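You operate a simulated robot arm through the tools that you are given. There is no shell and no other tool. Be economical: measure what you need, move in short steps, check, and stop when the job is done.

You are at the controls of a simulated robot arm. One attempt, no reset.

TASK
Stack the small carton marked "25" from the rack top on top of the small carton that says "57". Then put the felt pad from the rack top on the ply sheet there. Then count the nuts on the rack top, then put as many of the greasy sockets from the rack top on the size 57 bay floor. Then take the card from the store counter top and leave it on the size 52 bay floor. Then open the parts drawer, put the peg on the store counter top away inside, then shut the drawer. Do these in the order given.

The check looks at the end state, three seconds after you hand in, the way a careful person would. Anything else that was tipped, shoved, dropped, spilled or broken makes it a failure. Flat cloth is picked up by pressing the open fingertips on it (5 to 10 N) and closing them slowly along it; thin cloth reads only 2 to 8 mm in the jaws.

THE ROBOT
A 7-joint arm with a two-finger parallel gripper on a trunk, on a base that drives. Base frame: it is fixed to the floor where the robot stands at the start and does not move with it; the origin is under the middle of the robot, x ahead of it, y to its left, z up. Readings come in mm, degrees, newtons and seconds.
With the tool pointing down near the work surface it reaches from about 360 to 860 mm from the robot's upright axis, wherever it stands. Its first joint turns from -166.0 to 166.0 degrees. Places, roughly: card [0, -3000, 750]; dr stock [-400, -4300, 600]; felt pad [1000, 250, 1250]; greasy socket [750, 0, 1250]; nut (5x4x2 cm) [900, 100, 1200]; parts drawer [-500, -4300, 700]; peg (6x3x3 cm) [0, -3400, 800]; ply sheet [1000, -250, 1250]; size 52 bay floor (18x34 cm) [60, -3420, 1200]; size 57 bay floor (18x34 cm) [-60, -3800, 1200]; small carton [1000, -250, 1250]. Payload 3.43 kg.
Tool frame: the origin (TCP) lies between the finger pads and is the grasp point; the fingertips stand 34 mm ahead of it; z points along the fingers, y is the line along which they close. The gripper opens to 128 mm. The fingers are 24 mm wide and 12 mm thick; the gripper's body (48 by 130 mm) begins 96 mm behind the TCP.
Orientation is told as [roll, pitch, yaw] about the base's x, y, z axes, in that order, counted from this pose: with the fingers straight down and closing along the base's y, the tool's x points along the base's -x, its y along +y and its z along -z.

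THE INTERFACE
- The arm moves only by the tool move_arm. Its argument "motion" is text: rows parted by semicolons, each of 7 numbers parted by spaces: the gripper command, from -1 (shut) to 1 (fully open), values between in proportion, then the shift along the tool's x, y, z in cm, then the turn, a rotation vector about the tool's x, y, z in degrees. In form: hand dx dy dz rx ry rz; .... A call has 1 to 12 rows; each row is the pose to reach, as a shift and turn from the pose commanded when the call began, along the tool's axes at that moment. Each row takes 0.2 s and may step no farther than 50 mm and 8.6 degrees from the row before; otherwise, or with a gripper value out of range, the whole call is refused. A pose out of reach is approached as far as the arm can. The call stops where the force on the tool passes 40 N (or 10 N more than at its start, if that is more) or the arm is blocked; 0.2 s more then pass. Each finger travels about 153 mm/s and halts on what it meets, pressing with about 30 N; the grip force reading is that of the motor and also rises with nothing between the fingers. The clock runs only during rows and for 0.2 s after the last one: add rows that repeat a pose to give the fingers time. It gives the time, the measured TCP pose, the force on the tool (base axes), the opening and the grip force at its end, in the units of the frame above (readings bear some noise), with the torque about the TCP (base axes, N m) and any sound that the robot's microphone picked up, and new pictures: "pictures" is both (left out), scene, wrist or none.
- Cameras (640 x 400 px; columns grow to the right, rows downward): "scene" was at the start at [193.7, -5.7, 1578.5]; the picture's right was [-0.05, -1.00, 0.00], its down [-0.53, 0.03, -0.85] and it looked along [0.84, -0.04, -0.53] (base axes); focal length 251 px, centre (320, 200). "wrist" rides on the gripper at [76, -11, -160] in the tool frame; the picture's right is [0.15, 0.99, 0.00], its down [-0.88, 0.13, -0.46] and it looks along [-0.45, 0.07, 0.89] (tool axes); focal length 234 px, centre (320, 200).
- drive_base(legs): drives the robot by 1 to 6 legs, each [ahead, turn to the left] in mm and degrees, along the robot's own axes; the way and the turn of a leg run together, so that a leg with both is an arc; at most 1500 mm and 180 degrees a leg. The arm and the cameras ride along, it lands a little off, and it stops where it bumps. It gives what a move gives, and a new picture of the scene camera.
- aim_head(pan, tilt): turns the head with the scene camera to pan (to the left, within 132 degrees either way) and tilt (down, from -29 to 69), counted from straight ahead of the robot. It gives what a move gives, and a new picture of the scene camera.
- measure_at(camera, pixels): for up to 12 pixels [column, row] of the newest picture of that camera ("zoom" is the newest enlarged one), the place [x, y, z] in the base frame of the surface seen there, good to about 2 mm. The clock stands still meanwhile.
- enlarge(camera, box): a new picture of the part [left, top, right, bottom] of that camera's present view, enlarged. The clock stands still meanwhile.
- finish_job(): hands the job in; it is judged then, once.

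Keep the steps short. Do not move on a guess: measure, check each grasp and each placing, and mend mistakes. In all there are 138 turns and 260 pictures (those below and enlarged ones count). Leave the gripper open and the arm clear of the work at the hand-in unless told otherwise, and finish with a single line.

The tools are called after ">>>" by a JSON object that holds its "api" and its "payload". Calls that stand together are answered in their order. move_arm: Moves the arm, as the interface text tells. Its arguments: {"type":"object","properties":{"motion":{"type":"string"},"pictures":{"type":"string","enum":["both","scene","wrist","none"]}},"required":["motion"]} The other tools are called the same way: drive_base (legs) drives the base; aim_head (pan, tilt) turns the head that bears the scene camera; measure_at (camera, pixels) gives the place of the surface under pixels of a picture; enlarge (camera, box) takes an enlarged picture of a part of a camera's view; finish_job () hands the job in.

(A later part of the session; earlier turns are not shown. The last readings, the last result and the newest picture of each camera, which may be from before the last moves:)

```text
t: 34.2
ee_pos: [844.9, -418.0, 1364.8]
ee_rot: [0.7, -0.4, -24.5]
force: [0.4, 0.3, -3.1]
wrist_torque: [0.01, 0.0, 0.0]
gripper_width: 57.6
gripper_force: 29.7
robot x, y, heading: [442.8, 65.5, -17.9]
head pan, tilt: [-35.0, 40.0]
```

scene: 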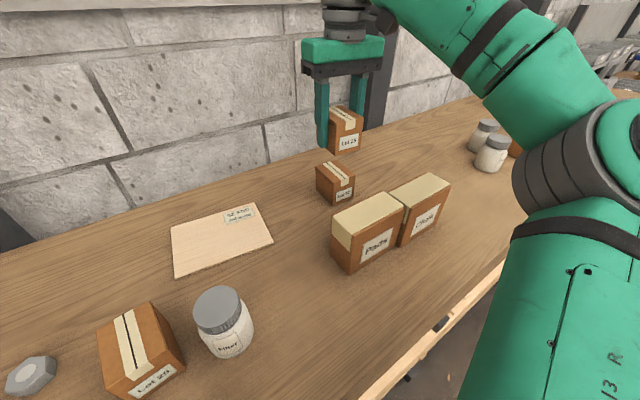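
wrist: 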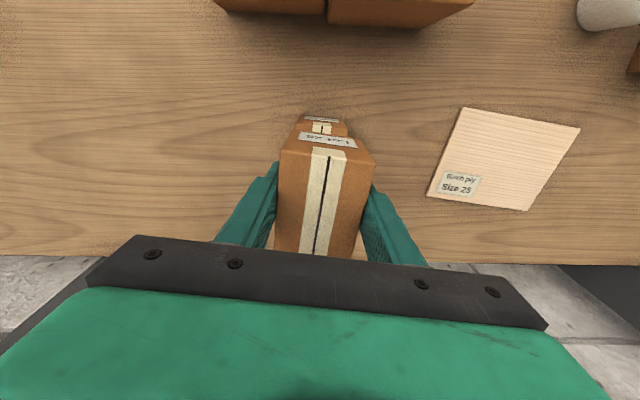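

Over carton 57, aligned; elbow hangs off the rack's front. I lower to just above the lower carton.

>>> {"api": "move_arm", "payload": {"motion": "-0.7 -0.2 0.15 2 0 0 0; -0.7 -0.2 0.15 4 0 0 0; -0.7 -0.2 0.15 5.2 0 0 0; -0.7 -0.2 0.15 5.2 0 0 0"}}

```text
t: 35.2
ee_pos: [848.4, -418.3, 1311.4]
ee_rot: [0.7, -0.2, -24.4]
force: [0.2, -0.8, -2.8]
wrist_torque: [0.03, -0.05, -0.01]
gripper_width: 57.4
gripper_force: 30.2
robot x, y, heading: [447.6, 64.8, -18.1]
head pan, tilt: [-35.0, 40.0]
```

scene: 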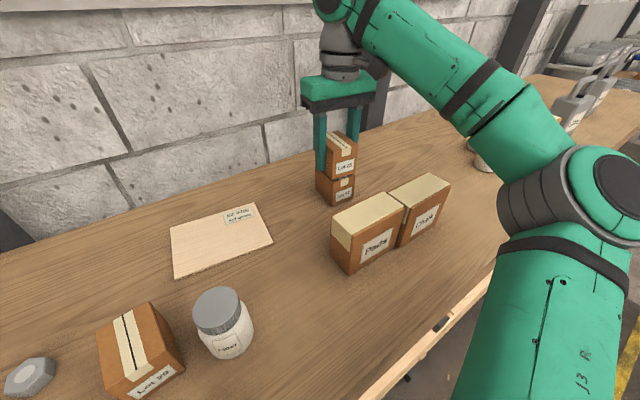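
wrist: 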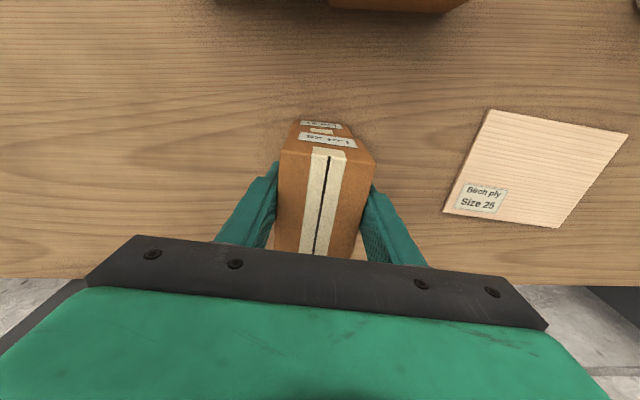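

>>> {"api": "enlarge", "payload": {"camera": "scene", "box": [290, 120, 390, 220]}}

>>> {"api": "move_arm", "payload": {"motion": "-0.7 0 0 0.4 0 0 0; -0.7 0 0 0.7 0 0 0; -0.7 0 0 0.7 0 0 0", "pictures": "none"}}

```text
4.00 times, centred on (340, 170) of scene
```

zoom: 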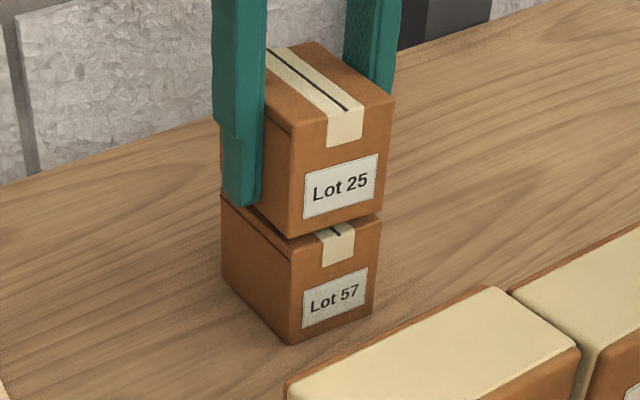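

```text
t: 36.0
ee_pos: [848.3, -418.4, 1305.7]
ee_rot: [0.6, -0.4, -24.6]
force: [-0.4, 0.0, -2.1]
wrist_torque: [0.02, -0.01, 0.01]
gripper_width: 58.0
gripper_force: 29.9
robot x, y, heading: [447.9, 66.9, -17.9]
head pan, tilt: [-35.0, 40.0]
```

Alignment is good. A few mm more until it bears.

>>> {"api": "move_arm", "payload": {"motion": "-0.7 0 0 0.2 0 0 0; -0.7 0 0 0.4 0 0 0; -0.7 0 0 0.4 0 0 0", "pictures": "scene"}}

```text
t: 36.8
ee_pos: [847.1, -418.7, 1303.4]
ee_rot: [0.6, -0.6, -24.5]
force: [2.8, -4.6, 26.3]
wrist_torque: [-0.88, 0.42, 0.01]
gripper_width: 57.8
gripper_force: 30.5
robot x, y, heading: [448.0, 67.7, -17.7]
head pan, tilt: [-35.0, 40.0]
```

scene: 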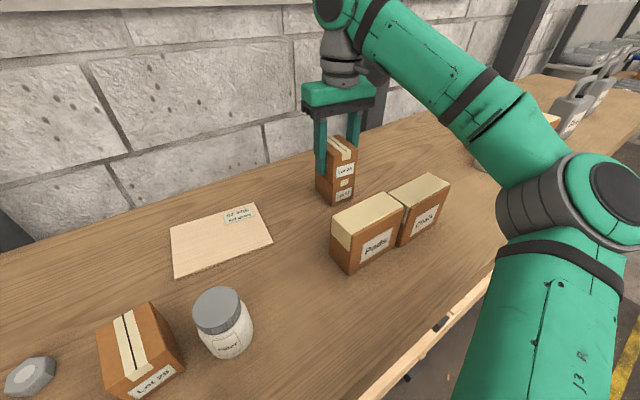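

Contact (26 N). I relieve 1 mm, open slowly, and rise.

>>> {"api": "move_arm", "payload": {"motion": "-0.7 0 0 -0.15 0 0 0; -0.1 0 0 -0.15 0 0 0; 0.1 0 0 -0.15 0 0 0; 0.3 0 0 -0.15 0 0 0; 0.3 0 0 -3 0 0 0; 0.3 0 0 -7 0 0 0; 0.3 0 0 -10 0 0 0"}}

>>> {"api": "enlarge", "payload": {"camera": "scene", "box": [290, 120, 390, 220]}}

```text
t: 38.4
ee_pos: [847.7, -421.3, 1402.2]
ee_rot: [0.7, -0.3, -24.5]
force: [0.4, -0.4, -0.2]
wrist_torque: [0.04, 0.02, 0.03]
gripper_width: 83.2
gripper_force: 0.0
robot x, y, heading: [448.8, 62.9, -18.3]
head pan, tilt: [-35.0, 40.0]
```

scene: 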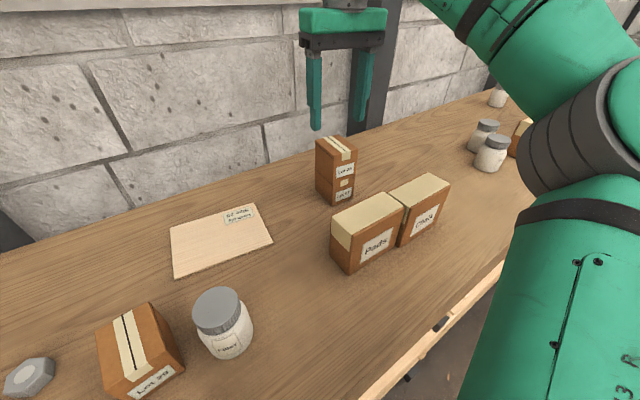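
wrist: 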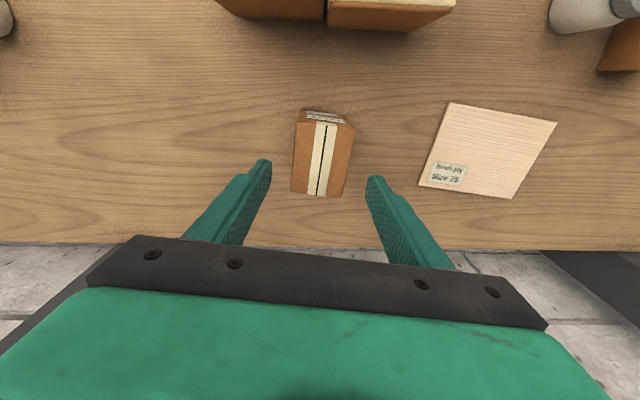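

```text
4.00 times, centred on (340, 170) of scene
```

zoom: 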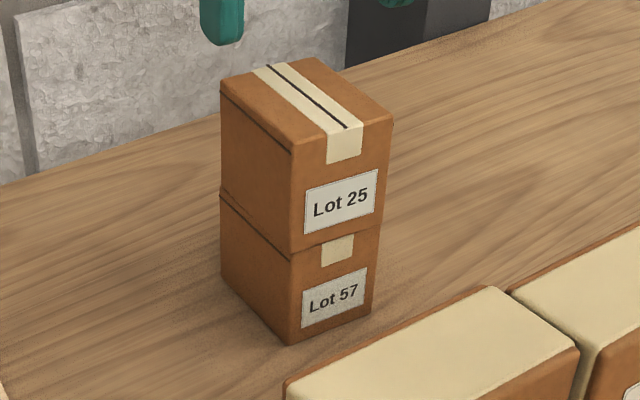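

Stack is neat. Next the felt pad (grey "fine" block). I swing the arm left at height.

>>> {"api": "move_arm", "payload": {"motion": "0.5 0.92 4.86 0 0 0 0; 0.5 1.84 9.72 0 0 0 0; 0.5 2.76 14.58 0 0 0 0; 0.5 3.68 19.44 0 0 0 0; 0.5 4.6 24.3 0 0 0 0; 0.5 5.52 29.16 0 0 0 0; 0.5 6.44 34.02 0 0 0 0; 0.5 7.36 38.88 0 0 0 0; 0.5 8.28 43.74 0 0 0 0; 0.5 9.2 48.6 0 0 0 0; 0.5 10.1 53.4 0 0 0 0; 0.5 11 58.2 0 0 0 0", "pictures": "wrist"}}

>>> {"api": "aim_head", "payload": {"pan": 15, "tilt": 42}}

```text
t: 41.0
ee_pos: [990.2, 154.2, 1407.6]
ee_rot: [0.7, -0.2, -24.5]
force: [1.2, -0.8, -0.4]
wrist_torque: [0.15, 0.06, 0.01]
gripper_width: 95.9
gripper_force: 0.1
robot x, y, heading: [446.9, 65.5, -18.0]
head pan, tilt: [-35.0, 40.0]
```

wrist: 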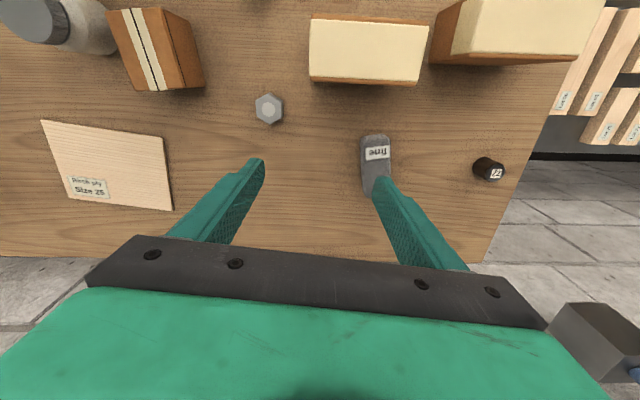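

```text
t: 42.2
ee_pos: [989.0, 153.9, 1407.0]
ee_rot: [0.8, -0.3, -24.5]
force: [0.4, -0.1, 0.2]
wrist_torque: [0.02, 0.02, 0.0]
gripper_width: 96.0
gripper_force: 0.1
robot x, y, heading: [449.3, 65.5, -18.0]
head pan, tilt: [15.0, 42.0]
```

scene: 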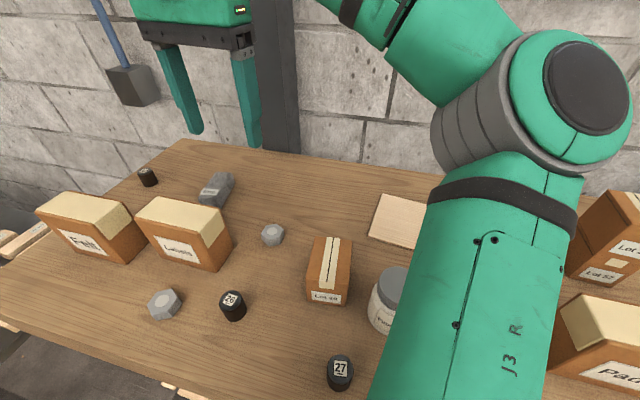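

>>> {"api": "enlarge", "payload": {"camera": "scene", "box": [130, 150, 260, 230]}}

>>> {"api": "measure_at", "payload": {"camera": "scene", "pixels": [[217, 174], [233, 176], [217, 205], [201, 200], [222, 183], [210, 192], [147, 172], [375, 208], [380, 245], [383, 196], [415, 215]]}}

>>> {"api": "measure_at", "payload": {"camera": "wrist", "pixels": [[366, 137], [388, 139], [363, 195], [377, 152], [372, 172], [384, 175], [45, 124], [163, 139], [171, 209], [70, 196]]}}

```text
4.92 times, centred on (195, 190) of scene
```

zoom: 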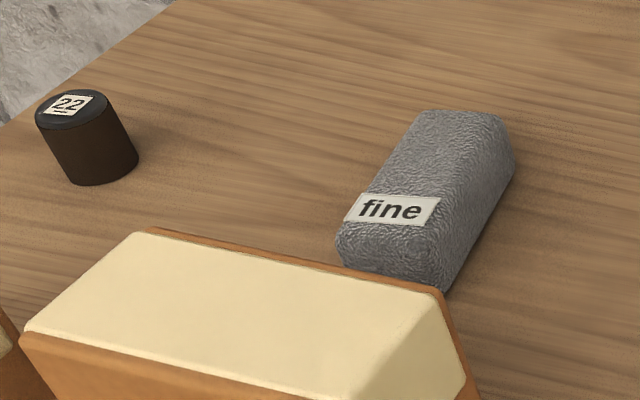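

```text
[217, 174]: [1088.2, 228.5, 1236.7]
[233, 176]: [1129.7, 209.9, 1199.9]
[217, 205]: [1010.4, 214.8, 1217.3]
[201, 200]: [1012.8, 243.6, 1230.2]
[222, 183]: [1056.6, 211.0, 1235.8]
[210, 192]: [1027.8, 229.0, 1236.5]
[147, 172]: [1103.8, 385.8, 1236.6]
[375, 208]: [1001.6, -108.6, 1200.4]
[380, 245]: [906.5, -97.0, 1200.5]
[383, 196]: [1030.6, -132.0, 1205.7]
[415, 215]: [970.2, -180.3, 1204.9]
```

```text
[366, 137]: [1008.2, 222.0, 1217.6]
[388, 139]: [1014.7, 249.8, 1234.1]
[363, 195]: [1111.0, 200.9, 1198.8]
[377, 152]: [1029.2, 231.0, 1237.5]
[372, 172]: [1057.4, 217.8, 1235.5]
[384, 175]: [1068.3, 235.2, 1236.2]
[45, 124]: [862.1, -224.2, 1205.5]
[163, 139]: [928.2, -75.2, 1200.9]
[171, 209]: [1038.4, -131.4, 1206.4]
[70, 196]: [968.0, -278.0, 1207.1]
```

The felt pad is a 38 mm tall block. I measure its outline in the zoom.

>>> {"api": "measure_at", "payload": {"camera": "zoom", "pixels": [[425, 115], [492, 119], [440, 203], [358, 195], [510, 150], [450, 280], [345, 245], [398, 215], [460, 120], [425, 165]]}}

```text
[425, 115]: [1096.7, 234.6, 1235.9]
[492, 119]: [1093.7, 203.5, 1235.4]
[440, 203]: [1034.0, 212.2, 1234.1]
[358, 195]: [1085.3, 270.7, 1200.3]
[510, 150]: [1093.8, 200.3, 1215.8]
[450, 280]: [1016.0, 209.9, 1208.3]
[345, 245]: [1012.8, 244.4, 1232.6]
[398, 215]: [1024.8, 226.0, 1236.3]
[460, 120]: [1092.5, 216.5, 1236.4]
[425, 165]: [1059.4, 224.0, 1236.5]
```

The pad: centre ≈(1054, 222), yaw ≈ −7°, width ≈38, top 1238. At long reach the elbow drops onto things, so I move to a better station: closer and between the pad and ply. I drive back, diagonally left, and forward.

>>> {"api": "drive_base", "payload": {"legs": [[-100, 0], [0, 45], [180, 0], [0, -45], [20, 0]]}}

```text
t: 46.5
ee_pos: [747.5, 571.4, 1408.8]
ee_rot: [0.6, -0.5, 19.7]
force: [-0.4, -0.4, -0.3]
wrist_torque: [0.01, 0.01, 0.02]
gripper_width: 95.9
gripper_force: 0.0
robot x, y, heading: [423.6, 129.8, 25.9]
head pan, tilt: [15.0, 42.0]
stopped in leg 3: the robot was blocked; the commanded pose is now the measured one
```

scene: 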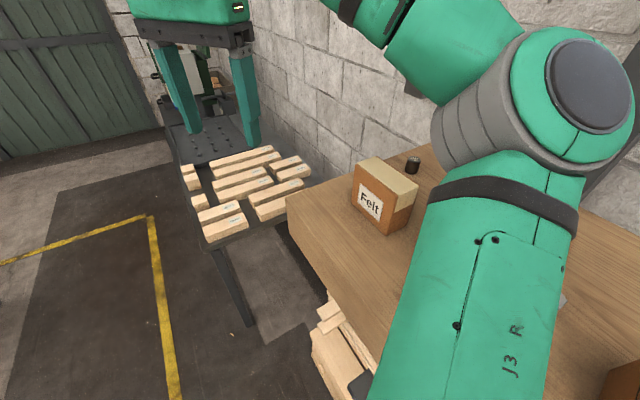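

Blocked at n≈364 (a base corner meets the lower shelf when turned 45°). I back off, go sideways at a safer distance, then square up and advance.

>>> {"api": "drive_base", "payload": {"legs": [[-80, 0], [0, 46], [130, 0], [0, -90]]}}

```text
t: 55.2
ee_pos: [926.9, 307.7, 1409.7]
ee_rot: [0.7, -0.5, -24.5]
force: [-0.1, -0.7, 0.6]
wrist_torque: [-0.01, 0.0, -0.02]
gripper_width: 95.9
gripper_force: 0.0
robot x, y, heading: [391.0, 219.7, -18.4]
head pan, tilt: [15.0, 42.0]
```

scene: 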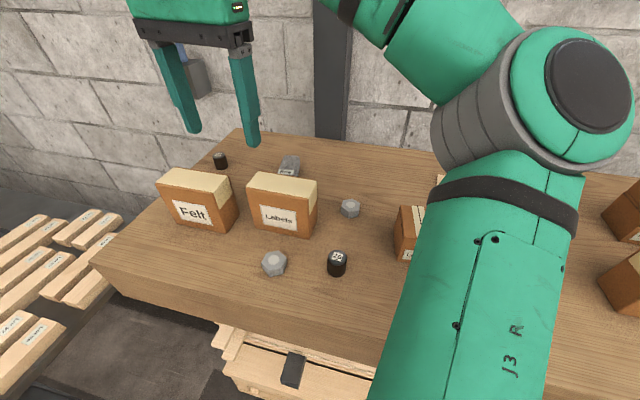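

Everything is intact. Forward 145 mm.

>>> {"api": "drive_base", "payload": {"legs": [[145, 0.5]]}}

```text
t: 56.5
ee_pos: [1062.3, 266.4, 1410.5]
ee_rot: [0.8, -0.5, -24.2]
force: [-0.3, -0.5, 0.8]
wrist_torque: [-0.02, -0.02, 0.01]
gripper_width: 96.1
gripper_force: 0.0
robot x, y, heading: [524.4, 178.5, -18.1]
head pan, tilt: [15.0, 42.0]
```

scene: 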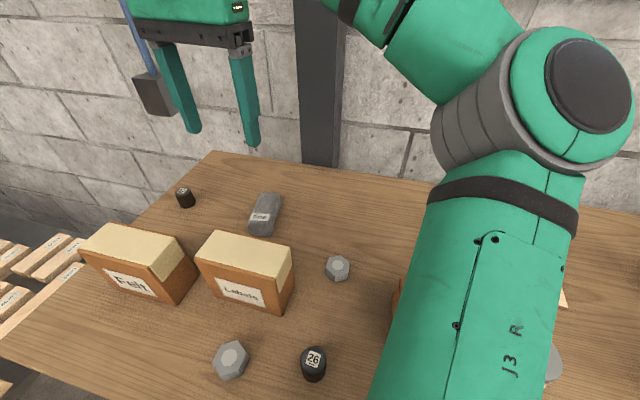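

Now I align over the pad (turn to yaw −7°) and come down part way.

>>> {"api": "move_arm", "payload": {"motion": "0.5 -0.4 -1.5 0 0 0 -5.7; 0.5 -0.8 -3 0 0 0 -11.5; 0.5 -1.07 -4.34 0 0 0 -17.2; 0.5 -1.07 -4.34 4 0 0 -17.2; 0.5 -1.07 -4.34 8 0 0 -17.2; 0.5 -1.07 -4.34 8 0 0 -17.2"}}

```text
t: 57.9
ee_pos: [1056.8, 223.4, 1330.7]
ee_rot: [0.5, -0.7, -7.0]
force: [-1.1, 0.6, -0.3]
wrist_torque: [-0.03, -0.03, 0.03]
gripper_width: 96.1
gripper_force: 0.1
robot x, y, heading: [524.0, 175.5, -18.3]
head pan, tilt: [15.0, 42.0]
```

scene: 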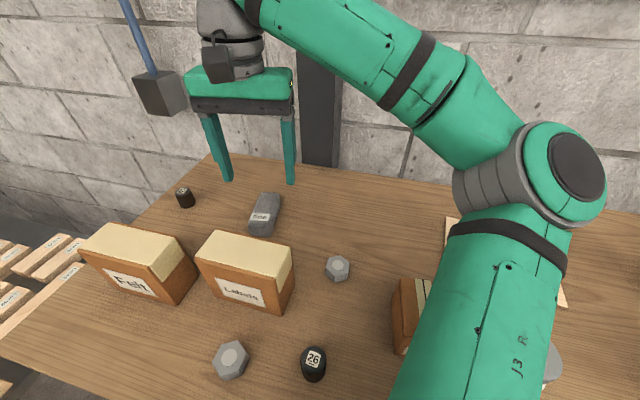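
wrist: 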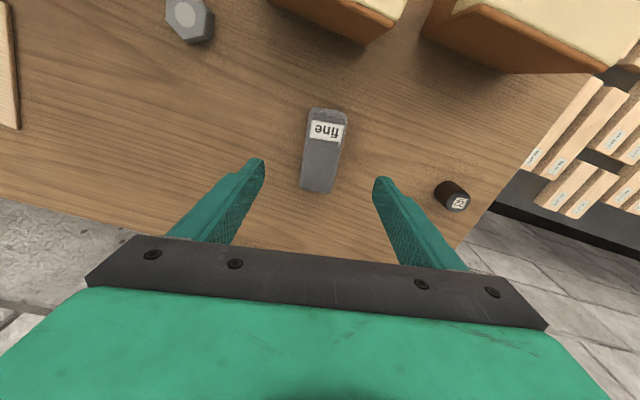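

Well placed. I check upper-arm height over carton 29 and the jar before going lower.

>>> {"api": "measure_at", "payload": {"camera": "scene", "pixels": [[440, 310], [410, 380], [500, 280], [470, 190], [555, 200], [553, 360], [425, 300], [400, 330]]}}

```text
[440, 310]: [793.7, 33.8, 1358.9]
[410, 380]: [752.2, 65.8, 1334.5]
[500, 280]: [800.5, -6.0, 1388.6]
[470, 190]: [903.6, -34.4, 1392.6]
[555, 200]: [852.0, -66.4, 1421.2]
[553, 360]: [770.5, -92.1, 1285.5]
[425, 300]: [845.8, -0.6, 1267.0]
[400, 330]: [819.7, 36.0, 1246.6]
```

Clearance over carton 29 is uncertain, so I descend 4 cm only and re-measure the elbow.

>>> {"api": "move_arm", "payload": {"motion": "0.5 0.2 -0.1 2 0 0 0; 0.5 0.2 -0.1 4 0 0 0; 0.5 0.2 -0.1 4 0 0 0", "pictures": "scene"}}

>>> {"api": "enlarge", "payload": {"camera": "scene", "box": [380, 130, 620, 280]}}

>>> {"api": "measure_at", "payload": {"camera": "scene", "pixels": [[460, 210], [470, 235], [440, 310], [500, 280], [555, 200], [420, 300]]}}

```text
t: 58.7
ee_pos: [1052.7, 222.7, 1293.5]
ee_rot: [0.4, -1.1, -6.9]
force: [0.2, -0.4, 0.5]
wrist_torque: [-0.03, 0.0, -0.03]
gripper_width: 96.2
gripper_force: 0.0
robot x, y, heading: [523.7, 175.2, -17.9]
head pan, tilt: [15.0, 42.0]
```

scene: 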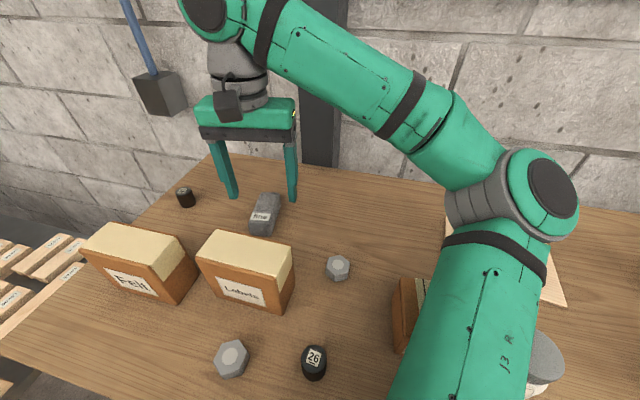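

```text
2.67 times, centred on (500, 205) of scene
```

zoom: 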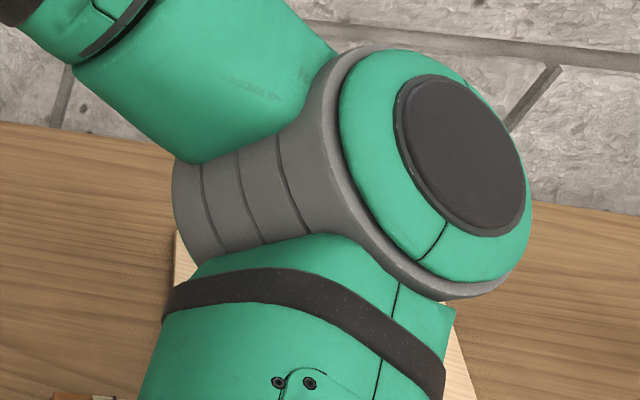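

```text
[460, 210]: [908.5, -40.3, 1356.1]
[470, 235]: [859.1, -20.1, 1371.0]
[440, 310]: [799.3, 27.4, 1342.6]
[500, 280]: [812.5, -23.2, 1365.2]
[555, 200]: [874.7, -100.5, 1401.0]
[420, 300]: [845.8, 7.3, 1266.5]
```

Lowering straight would bring the arm near carton 29. Instead I tilt the tool 20° (fingers outward, wrist toward me) to keep the elbow high, and check.

>>> {"api": "move_arm", "payload": {"motion": "0.5 0 0 0 0 -7 0; 0.5 0 0 0 0 -14 0; 0.5 0 0 0 0 -22 0; 0.5 0 0 0 0 -22 0; 0.5 0 0 2 0 -22 0; 0.5 0 0 2 0 -22 0"}}

>>> {"api": "measure_at", "payload": {"camera": "scene", "pixels": [[460, 210], [470, 235], [440, 310], [500, 280], [555, 200], [420, 300]]}}

```text
t: 60.1
ee_pos: [1043.7, 232.6, 1285.3]
ee_rot: [-0.8, -24.8, -5.7]
force: [0.7, 0.2, -0.6]
wrist_torque: [0.01, 0.09, 0.01]
gripper_width: 96.0
gripper_force: 0.0
robot x, y, heading: [514.5, 143.0, -18.3]
head pan, tilt: [15.0, 42.0]
```

scene: 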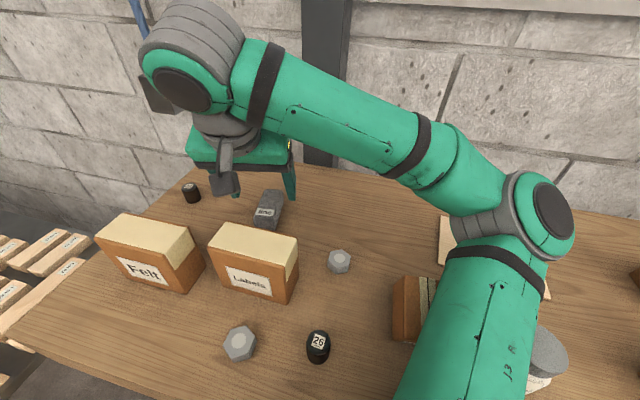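
wrist: 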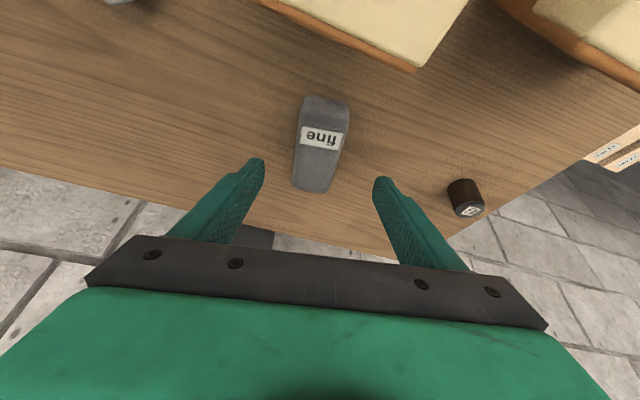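

```text
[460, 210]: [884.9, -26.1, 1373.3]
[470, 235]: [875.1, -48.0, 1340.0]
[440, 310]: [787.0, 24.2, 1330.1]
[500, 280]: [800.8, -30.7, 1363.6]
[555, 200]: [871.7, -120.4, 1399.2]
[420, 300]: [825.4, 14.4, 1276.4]
```

The base reading jumped ~33 mm sideways: something was pressed. I look closely around carton 29 and the jar.

>>> {"api": "enlarge", "payload": {"camera": "scene", "box": [360, 200, 600, 400]}}

>>> {"api": "aim_head", "payload": {"pan": -10, "tilt": 60}}

```text
2.00 times, centred on (480, 300) of scene
```

zoom: 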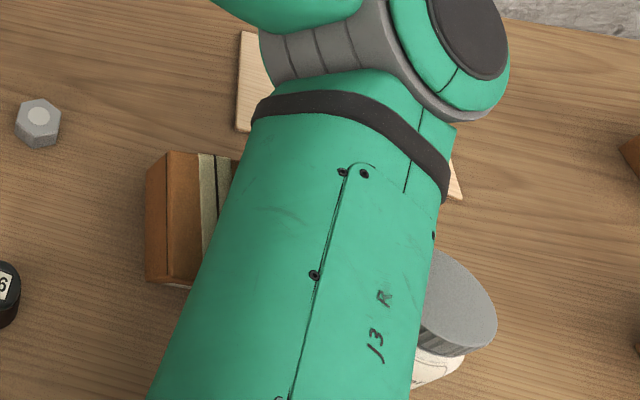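

```text
t: 61.0
ee_pos: [1048.9, 229.7, 1284.6]
ee_rot: [-0.7, -24.7, -6.7]
force: [0.4, -0.9, 0.2]
wrist_torque: [-0.04, 0.04, -0.01]
gripper_width: 96.2
gripper_force: 0.1
robot x, y, heading: [513.7, 144.4, -18.1]
head pan, tilt: [-10.0, 60.0]
```

scene: 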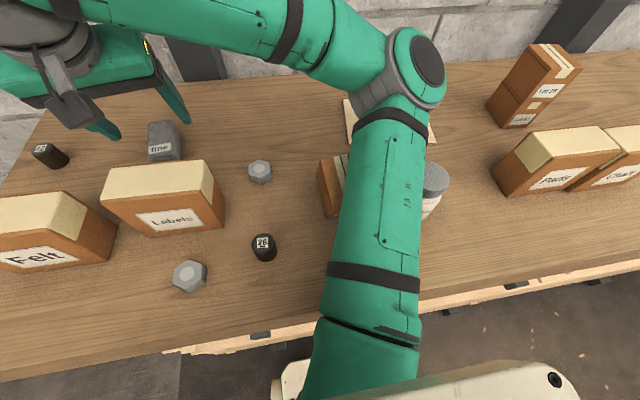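

I retreat upward and un-tilt to look at what happened.

>>> {"api": "move_arm", "payload": {"motion": "0.5 1 0 -3 0 0 0; 0.5 2 0 -7 0 7 0; 0.5 3 0 -11 0 14 0; 0.5 4 0 -14 0 21 0; 0.5 4 0 -14 0 24 0; 0.5 4 0 -14 0 24 0", "pictures": "none"}}

>>> {"api": "aim_head", "payload": {"pan": 5, "tilt": 48}}

```text
t: 62.4
ee_pos: [965.3, 235.2, 1381.7]
ee_rot: [0.5, 1.4, -6.5]
force: [-0.4, 0.5, -0.4]
wrist_torque: [-0.06, -0.1, -0.01]
gripper_width: 96.1
gripper_force: 0.1
robot x, y, heading: [514.6, 141.2, -15.6]
head pan, tilt: [-10.0, 60.0]
```

```text
t: 63.2
ee_pos: [955.5, 253.9, 1381.3]
ee_rot: [0.4, 1.3, -4.2]
force: [-0.3, 0.7, 0.2]
wrist_torque: [0.03, 0.01, 0.01]
gripper_width: 96.2
gripper_force: 0.1
robot x, y, heading: [511.5, 143.9, -15.8]
head pan, tilt: [5.0, 48.0]
```

scene: 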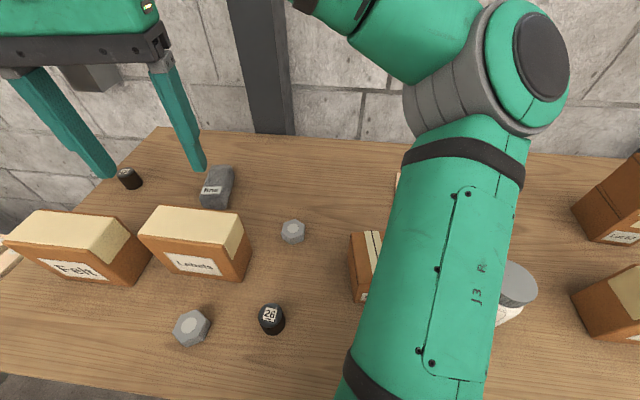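

The base even turned 2°: the low shoulder/upper arm must be bearing on the rack's edge when I'm this close. Better to stand far back and reach out stretched, so the elbow hangs off the rack. I check the upper arm's height before backing.

>>> {"api": "measure_at", "payload": {"camera": "scene", "pixels": [[410, 280], [500, 260], [400, 340], [490, 340], [520, 275], [368, 240], [362, 270], [450, 200]]}}

```text
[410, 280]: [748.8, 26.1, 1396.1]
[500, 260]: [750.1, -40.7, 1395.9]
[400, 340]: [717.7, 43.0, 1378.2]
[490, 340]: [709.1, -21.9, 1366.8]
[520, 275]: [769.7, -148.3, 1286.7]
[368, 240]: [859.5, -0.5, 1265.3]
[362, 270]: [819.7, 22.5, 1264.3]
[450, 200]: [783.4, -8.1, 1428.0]
```

The jar now sits at about (770, −148); I'll put it back later. Backing up moves only higher arm parts over the things, so I back out 280 mm.

>>> {"api": "drive_base", "payload": {"legs": [[-285, 0], [0, -2]]}}

>>> {"api": "aim_head", "payload": {"pan": 0, "tilt": 36}}

```text
t: 65.5
ee_pos: [697.9, 302.4, 1381.2]
ee_rot: [0.5, 1.2, -9.1]
force: [0.3, 0.1, -0.4]
wrist_torque: [0.03, 0.06, -0.03]
gripper_width: 95.9
gripper_force: 0.1
robot x, y, heading: [248.2, 243.2, -21.0]
head pan, tilt: [5.0, 48.0]
```

scene: 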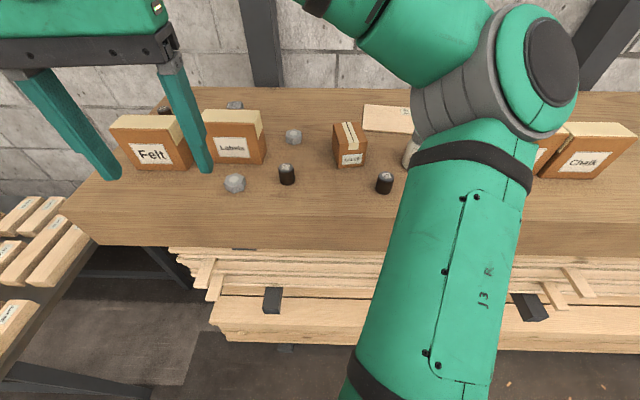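

```text
t: 66.3
ee_pos: [698.5, 302.4, 1381.7]
ee_rot: [0.5, 1.3, -9.1]
force: [0.2, 0.8, 0.4]
wrist_torque: [-0.02, 0.01, 0.01]
gripper_width: 96.2
gripper_force: 0.0
robot x, y, heading: [250.4, 239.0, -21.2]
head pan, tilt: [0.0, 36.0]
```

scene: 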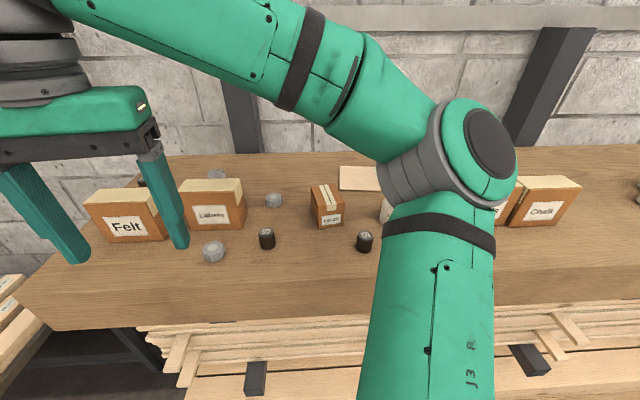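

Now at n≈166. From here the pad is at r≈804. I extend over it, staying above Labels (1302) until past it.

>>> {"api": "move_arm", "payload": {"motion": "0.5 -4.9 -0.3 0 0 0 0; 0.5 -9.8 -0.6 0 0 0 -1; 0.5 -14.7 -0.9 0 0 -1 -2; 0.5 -19.6 -1.2 0 0 -1.2 -2; 0.5 -24.5 -1.5 0 0 -1.2 -2; 0.5 -29.3 -1.8 0.5 0 -1.2 -2; 0.5 -33.5 -2.1 2 0 -1.2 -2; 0.5 -36.4 -2.3 5 0 -1.2 -2; 0.5 -36.4 -2.3 6 0 -1.2 -2; 0.5 -36.4 -2.3 6 0 -1.2 -2"}}

```text
t: 68.5
ee_pos: [1052.3, 222.9, 1310.8]
ee_rot: [0.6, 0.0, -7.1]
force: [0.8, -0.1, -0.2]
wrist_torque: [-0.01, -0.01, 0.01]
gripper_width: 96.0
gripper_force: 0.1
robot x, y, heading: [252.3, 241.1, -21.3]
head pan, tilt: [0.0, 36.0]
```

scene: 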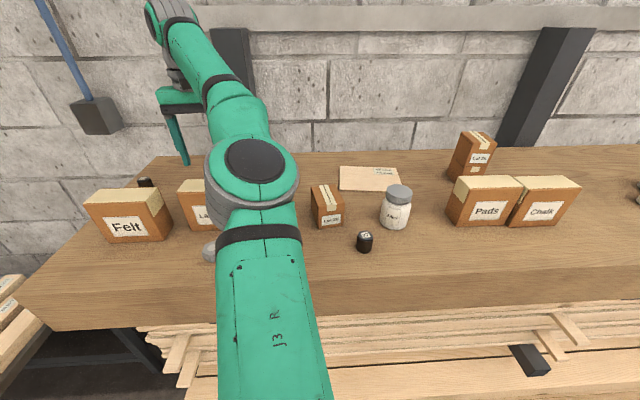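
wrist: 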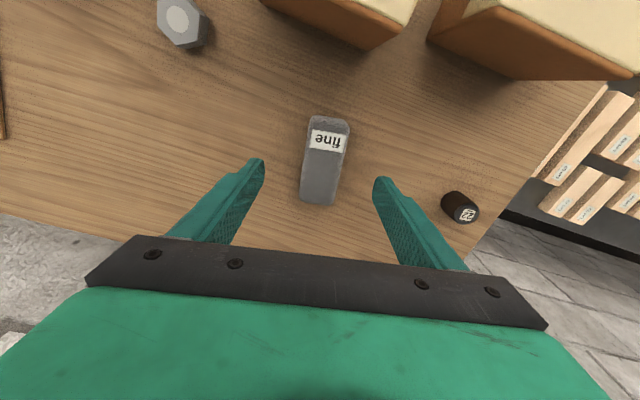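

>>> {"api": "measure_at", "payload": {"camera": "scene", "pixels": [[255, 160], [225, 190], [290, 180], [240, 260], [290, 270], [398, 190], [325, 190], [318, 193], [320, 210], [365, 235]]}}

>>> {"api": "enlarge", "payload": {"camera": "scene", "box": [290, 160, 430, 250]}}

```text
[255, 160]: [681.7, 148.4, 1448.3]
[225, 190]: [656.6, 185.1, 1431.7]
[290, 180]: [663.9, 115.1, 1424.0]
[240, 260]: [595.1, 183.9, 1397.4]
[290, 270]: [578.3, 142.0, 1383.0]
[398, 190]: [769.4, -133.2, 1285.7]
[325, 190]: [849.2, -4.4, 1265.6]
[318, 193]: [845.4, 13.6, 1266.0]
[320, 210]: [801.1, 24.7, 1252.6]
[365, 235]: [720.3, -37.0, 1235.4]
```

```text
4.44 times, centred on (360, 205) of scene
```

zoom: 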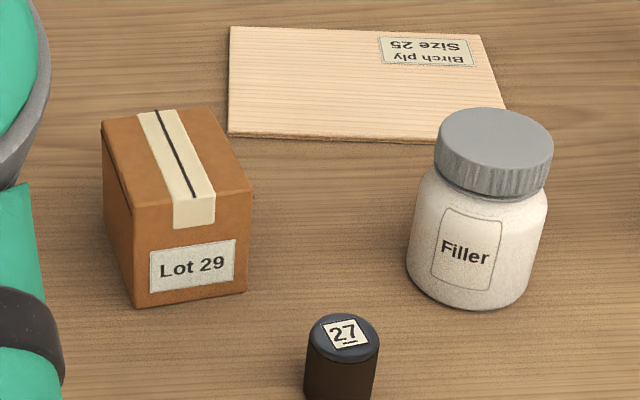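

Elbow is at 1440, good. I measure carton 29 corners and jar in the zoom for later restoring.

>>> {"api": "measure_at", "payload": {"camera": "zoom", "pixels": [[247, 187], [205, 111], [107, 125], [136, 202], [494, 138], [440, 140], [550, 150], [343, 332], [140, 298], [240, 288]]}}

```text
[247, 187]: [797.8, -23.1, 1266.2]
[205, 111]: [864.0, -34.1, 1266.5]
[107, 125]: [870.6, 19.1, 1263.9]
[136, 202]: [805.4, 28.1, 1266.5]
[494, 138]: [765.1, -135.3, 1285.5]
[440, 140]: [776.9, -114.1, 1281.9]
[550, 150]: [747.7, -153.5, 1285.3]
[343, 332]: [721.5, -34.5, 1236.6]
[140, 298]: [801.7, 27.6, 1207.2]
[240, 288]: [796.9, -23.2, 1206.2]
```

Carton 29 is where it was; only the jar (now (765,−135)) needs putting back. Now descend on the pad and grip.

>>> {"api": "move_arm", "payload": {"motion": "0.5 -0.1 0 4 0 0 0; 0.5 -0.2 0 6.9 0 0 0; 0.5 -0.2 0 6.9 0 0 0; 0.1 -0.2 0 6.9 0 0 0; -0.4 -0.2 0 6.9 0 0 0; -0.8 -0.2 0 6.9 0 0 0; -0.8 -0.2 0 6.9 0 0 0; -0.8 -0.2 0 4 0 0 0; -0.8 -0.2 0 2 0 0 0; -0.8 -0.2 0 2 0 0 0"}}

```text
t: 70.7
ee_pos: [1052.8, 222.9, 1293.0]
ee_rot: [0.6, 0.1, -7.2]
force: [-0.2, 0.8, 0.0]
wrist_torque: [-0.01, 0.02, -0.01]
gripper_width: 40.8
gripper_force: 29.7
robot x, y, heading: [245.1, 244.5, -21.4]
head pan, tilt: [0.0, 36.0]
```

scene: 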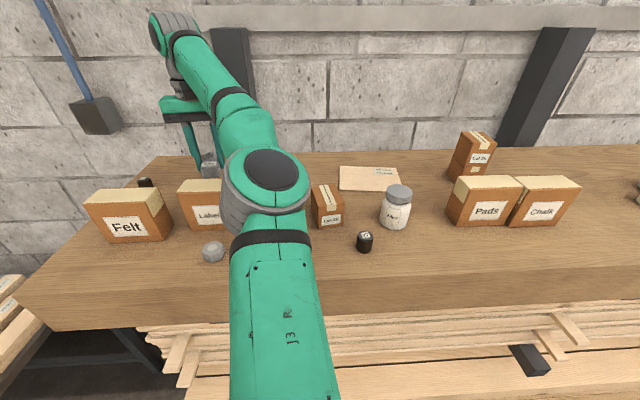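
wrist: 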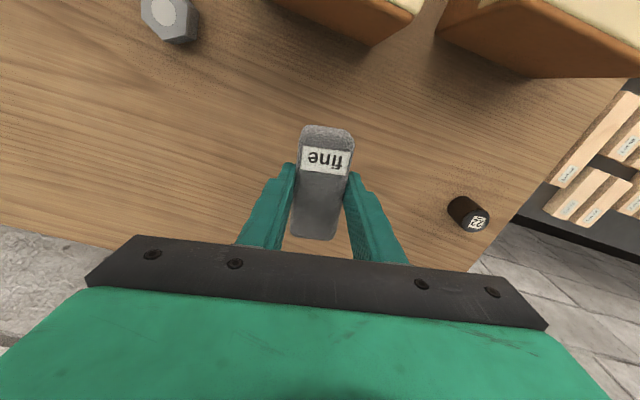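

The pad is held (40.8 mm). I carry it to the ply centre (950, −178), turning to yaw −25°.

>>> {"api": "move_arm", "payload": {"motion": "-0.8 0.58 -4.56 0 0 0 2; -0.8 1.16 -9.1 0 0 0 4; -0.8 1.74 -13.7 0 0 0 6; -0.8 2.3 -18.3 0 0 0 8; -0.8 2.9 -22.8 0 0 0 10; -0.8 3.5 -27.4 0 0 0 12; -0.8 4 -31.9 0 0 0 14; -0.8 4.6 -36.5 0 0 0 16; -0.8 5.2 -41.1 0 0 0 17.8; -0.8 5.2 -41.1 0 0 0 17.8"}}

```text
t: 72.9
ee_pos: [951.0, -177.7, 1290.8]
ee_rot: [0.6, 0.4, -24.8]
force: [0.8, 0.5, -0.8]
wrist_torque: [-0.03, -0.01, 0.0]
gripper_width: 40.6
gripper_force: 30.1
robot x, y, heading: [247.3, 243.3, -21.1]
head pan, tilt: [0.0, 36.0]
```

scene: 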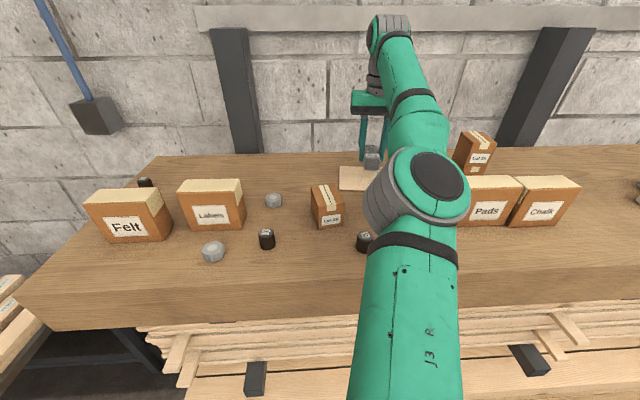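
wrist: 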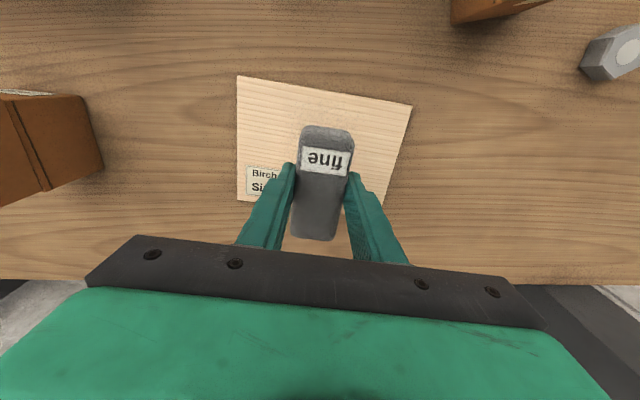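

>>> {"api": "measure_at", "payload": {"camera": "scene", "pixels": [[375, 200], [400, 215], [375, 260], [440, 180], [380, 310]]}}

>>> {"api": "measure_at", "payload": {"camera": "wrist", "pixels": [[240, 80], [408, 107], [240, 198], [385, 203]]}}

```text
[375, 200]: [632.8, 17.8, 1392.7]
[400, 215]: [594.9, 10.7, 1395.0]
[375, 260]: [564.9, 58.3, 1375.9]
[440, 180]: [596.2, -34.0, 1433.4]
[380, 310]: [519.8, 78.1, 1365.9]
```

```text
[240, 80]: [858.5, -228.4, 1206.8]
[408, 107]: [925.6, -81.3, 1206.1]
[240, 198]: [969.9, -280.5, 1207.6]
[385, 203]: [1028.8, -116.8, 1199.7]
```

Elbow is off the jar. I lower the pad onto the ply.

>>> {"api": "move_arm", "payload": {"motion": "-0.8 0 0 2 0 0 0; -0.8 0 0 3.6 0 0 0; -0.8 0 0 4 0 0 0; -0.8 0 0 4.2 0 0 0; -0.8 0 0 4.2 0 0 0", "pictures": "wrist"}}

```text
t: 74.1
ee_pos: [954.1, -177.7, 1246.9]
ee_rot: [0.5, 0.2, -24.9]
force: [4.2, -1.5, 13.9]
wrist_torque: [-0.41, -0.21, 0.07]
gripper_width: 40.8
gripper_force: 29.5
robot x, y, heading: [248.3, 239.1, -21.2]
head pan, tilt: [0.0, 36.0]
```

wrist: 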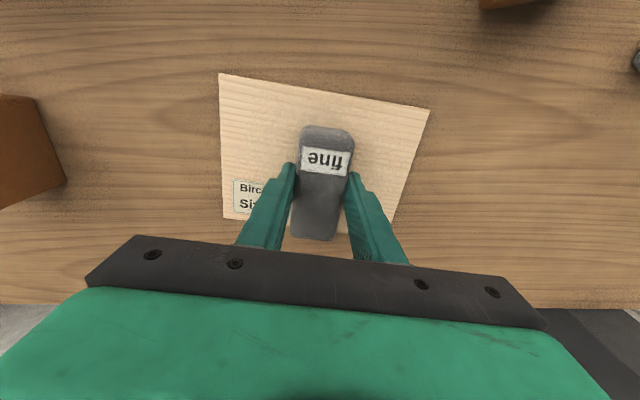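

Contact (14 N). Release and rise 8 cm.

>>> {"api": "move_arm", "payload": {"motion": "-0.35 0 0 0 0 0 0; -0.1 0 0 0 0 0 0; 0.1 0 0 -0.5 0 0 0; 0.1 0 0 -4 0 0 0; 0.1 0 0 -8 0 0 0; 0.1 0 0 -8 0 0 0"}}

```text
t: 75.5
ee_pos: [943.4, -174.8, 1322.9]
ee_rot: [0.5, 0.3, -24.9]
force: [-0.2, 0.8, 0.2]
wrist_torque: [-0.02, 0.0, -0.02]
gripper_width: 70.3
gripper_force: 0.0
out of reach, approached as far as the arm can: row 5, 6
robot x, y, heading: [250.6, 243.8, -21.0]
head pan, tilt: [0.0, 36.0]
```

scene: 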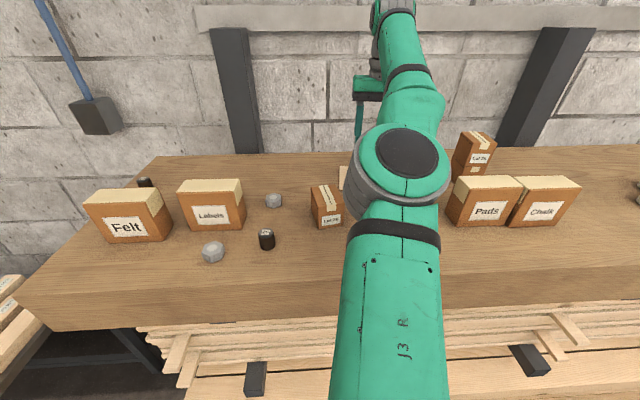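
wrist: 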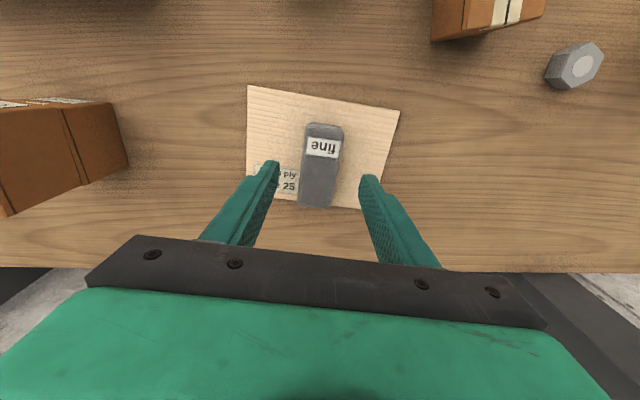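

Felt pad lies on the ply. Before going on, I put the jar back to its original place. I move above it: (765, −135).

>>> {"api": "move_arm", "payload": {"motion": "0.4 4 -0.9 -1 0 0 0; 0.4 8.5 -1.9 -3 0 0 0; 0.4 13 -2.9 -4 0 0 0; 0.4 17.8 -3.9 -4 0 0 0; 0.4 17.8 -3.9 -4 0 0 0"}}

```text
refused: row 2 steps farther than a row can; nothing moved
```

>>> {"api": "move_arm", "payload": {"motion": "0.4 4 -0.9 -1 0 0 0; 0.4 8 -1.8 -2.5 0 0 0; 0.4 12.5 -2.8 -4 0 0 0; 0.4 17 -3.8 -4 0 0 0; 0.4 17.8 -3.9 -4 0 0 0; 0.4 17.8 -3.9 -4 0 0 0"}}

```text
t: 76.9
ee_pos: [763.9, -133.0, 1362.2]
ee_rot: [0.5, 0.2, -24.9]
force: [0.4, 0.4, -0.4]
wrist_torque: [0.02, 0.01, -0.01]
gripper_width: 89.5
gripper_force: 0.2
robot x, y, heading: [247.4, 240.3, -21.0]
head pan, tilt: [0.0, 36.0]
```

scene: 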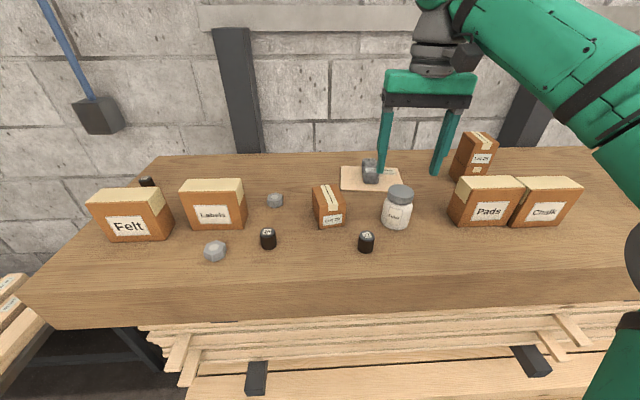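
wrist: 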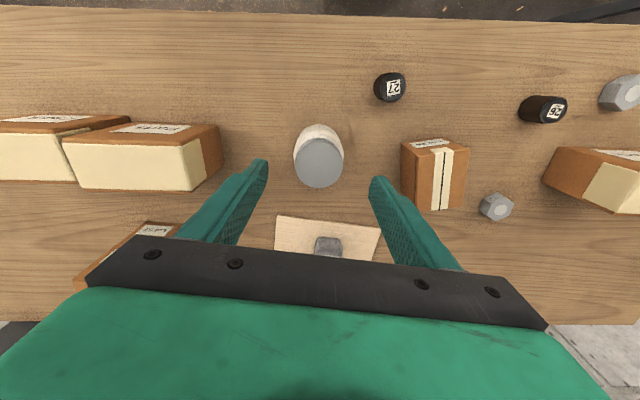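

>>> {"api": "measure_at", "payload": {"camera": "wrist", "pixels": [[320, 163], [300, 163], [340, 163], [320, 143], [320, 183], [390, 82], [545, 108]]}}

>>> {"api": "measure_at", "payload": {"camera": "scene", "pixels": [[398, 191], [367, 234], [269, 231], [370, 163], [485, 182], [545, 183], [214, 190], [135, 195], [275, 196], [215, 243]]}}

```text
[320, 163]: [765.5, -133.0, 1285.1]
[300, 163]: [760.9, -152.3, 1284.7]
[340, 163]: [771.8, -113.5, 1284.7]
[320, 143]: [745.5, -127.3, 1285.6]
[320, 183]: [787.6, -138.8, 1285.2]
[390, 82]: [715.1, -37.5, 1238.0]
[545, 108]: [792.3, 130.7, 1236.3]
```

```text
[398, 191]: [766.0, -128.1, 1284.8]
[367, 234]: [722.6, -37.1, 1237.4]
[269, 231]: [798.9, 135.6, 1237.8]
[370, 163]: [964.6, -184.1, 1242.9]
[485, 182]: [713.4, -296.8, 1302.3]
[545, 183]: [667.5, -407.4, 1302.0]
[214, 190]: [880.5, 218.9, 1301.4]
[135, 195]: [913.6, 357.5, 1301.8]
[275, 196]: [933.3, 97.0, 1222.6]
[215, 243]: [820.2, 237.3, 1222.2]
```

Descend around the jar body and grip gently.

>>> {"api": "move_arm", "payload": {"motion": "0.4 -0.2 0 4 0 0 0; 0.4 -0.2 0 8 0 0 0; 0.4 -0.2 0 11.4 0 0 0; 0.4 -0.2 0 11.4 0 0 0; 0.1 -0.2 0 11.4 0 0 0; -0.2 -0.2 0 11.4 0 0 0; -0.5 -0.2 0 11.4 0 0 0; -0.5 -0.2 0 11.4 0 0 0"}}

```text
t: 78.7
ee_pos: [769.1, -131.8, 1247.6]
ee_rot: [0.5, 0.2, -24.9]
force: [2.3, -1.9, 4.1]
wrist_torque: [-0.24, -0.02, 0.09]
gripper_width: 59.1
gripper_force: 30.3
robot x, y, heading: [246.7, 244.0, -21.2]
head pan, tilt: [0.0, 36.0]
```

scene: 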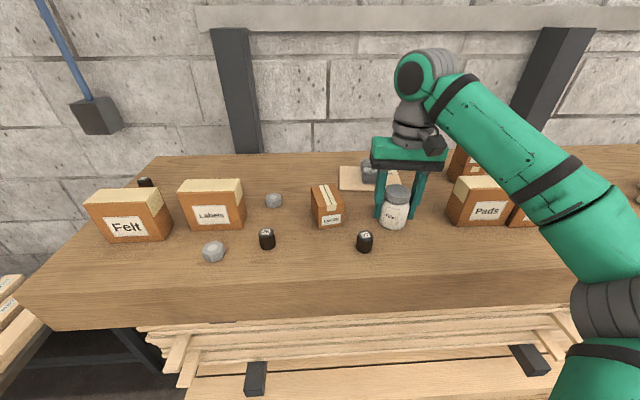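
wrist: 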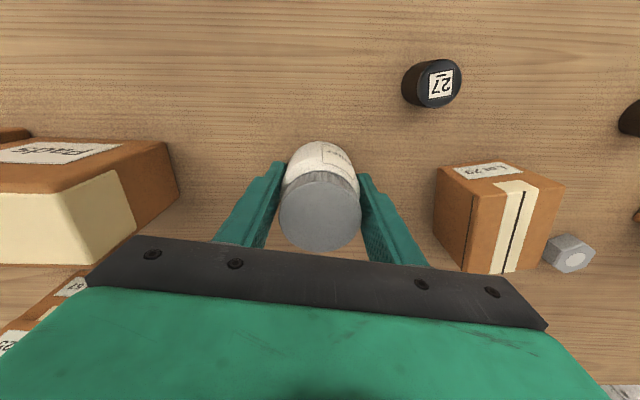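

>>> {"api": "move_arm", "payload": {"motion": "-0.5 0 0 -1.5 0 0 0; -0.5 1.2 1.5 -1.5 0 0 0; -0.5 2.42 3.07 -1.5 0 0 0; -0.5 2.42 3.07 -1.5 0 0 0; -0.5 2.42 3.07 -0.5 0 0 0; -0.5 2.42 3.07 0 0 0 0; -0.5 2.42 3.07 0 0 0 0"}}

```text
t: 80.3
ee_pos: [758.4, -97.4, 1248.5]
ee_rot: [0.5, 0.1, -24.9]
force: [0.1, 0.3, -3.0]
wrist_torque: [-0.04, 0.02, 0.0]
gripper_width: 59.5
gripper_force: 29.7
robot x, y, heading: [249.3, 240.9, -21.3]
head pan, tilt: [0.0, 36.0]
```

scene: 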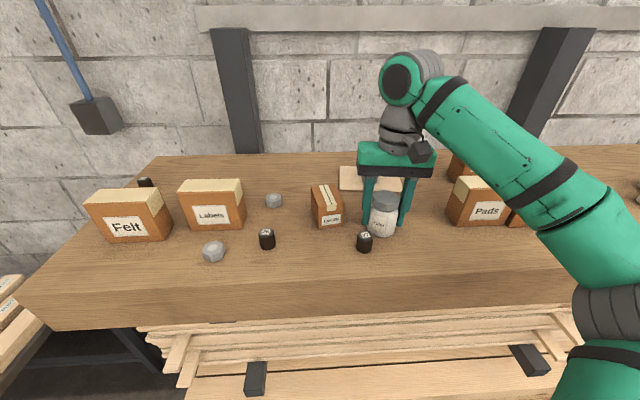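
wrist: 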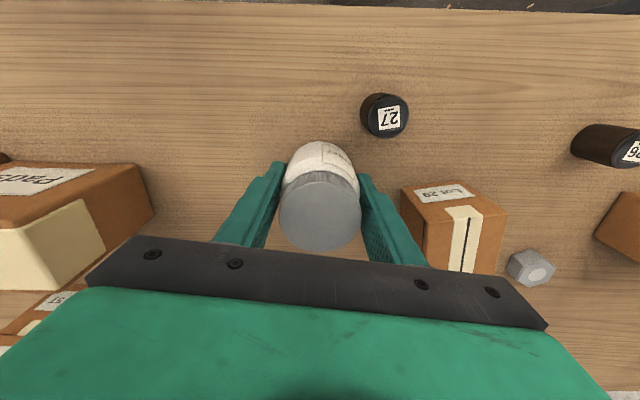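

Weight still hangs (−3 N); a touch lower, then release, rise straight.

>>> {"api": "move_arm", "payload": {"motion": "-0.5 0 0 0.2 0 0 0; -0.5 0 0 0.3 0 0 0; -0.5 0 0 0.3 0 0 0; 0 0 0 0.2 0 0 0; 0.2 0 0 0.2 0 0 0; 0.4 0 0 0.2 0 0 0; 0.4 0 0 -4 0 0 0; 0.4 0 0 -8 0 0 0; 0.4 0 0 -11 0 0 0; 0.4 0 0 -11 0 0 0"}}

>>> {"api": "measure_at", "payload": {"camera": "wrist", "pixels": [[320, 163], [395, 110], [320, 175], [320, 150]]}}

```text
t: 82.5
ee_pos: [756.9, -97.3, 1360.0]
ee_rot: [0.5, 0.3, -24.9]
force: [0.0, -0.5, -0.2]
wrist_torque: [0.04, 0.0, 0.02]
gripper_width: 89.3
gripper_force: 0.0
robot x, y, heading: [248.5, 241.4, -21.2]
head pan, tilt: [0.0, 36.0]
```

scene: 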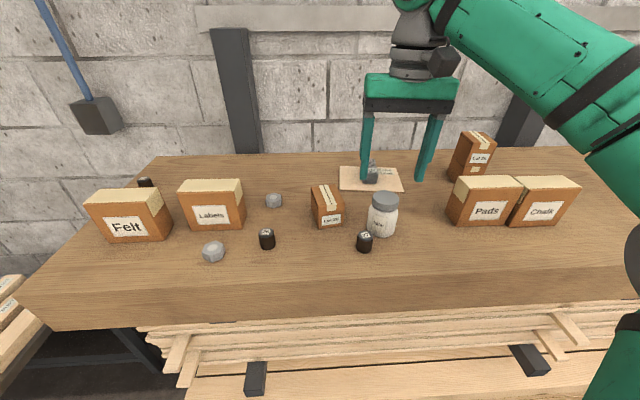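
wrist: 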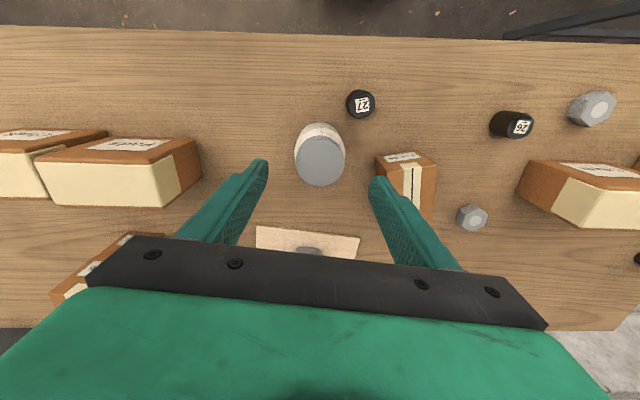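

```text
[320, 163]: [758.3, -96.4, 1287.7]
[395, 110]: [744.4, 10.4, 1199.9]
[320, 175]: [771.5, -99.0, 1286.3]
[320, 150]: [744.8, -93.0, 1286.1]
```

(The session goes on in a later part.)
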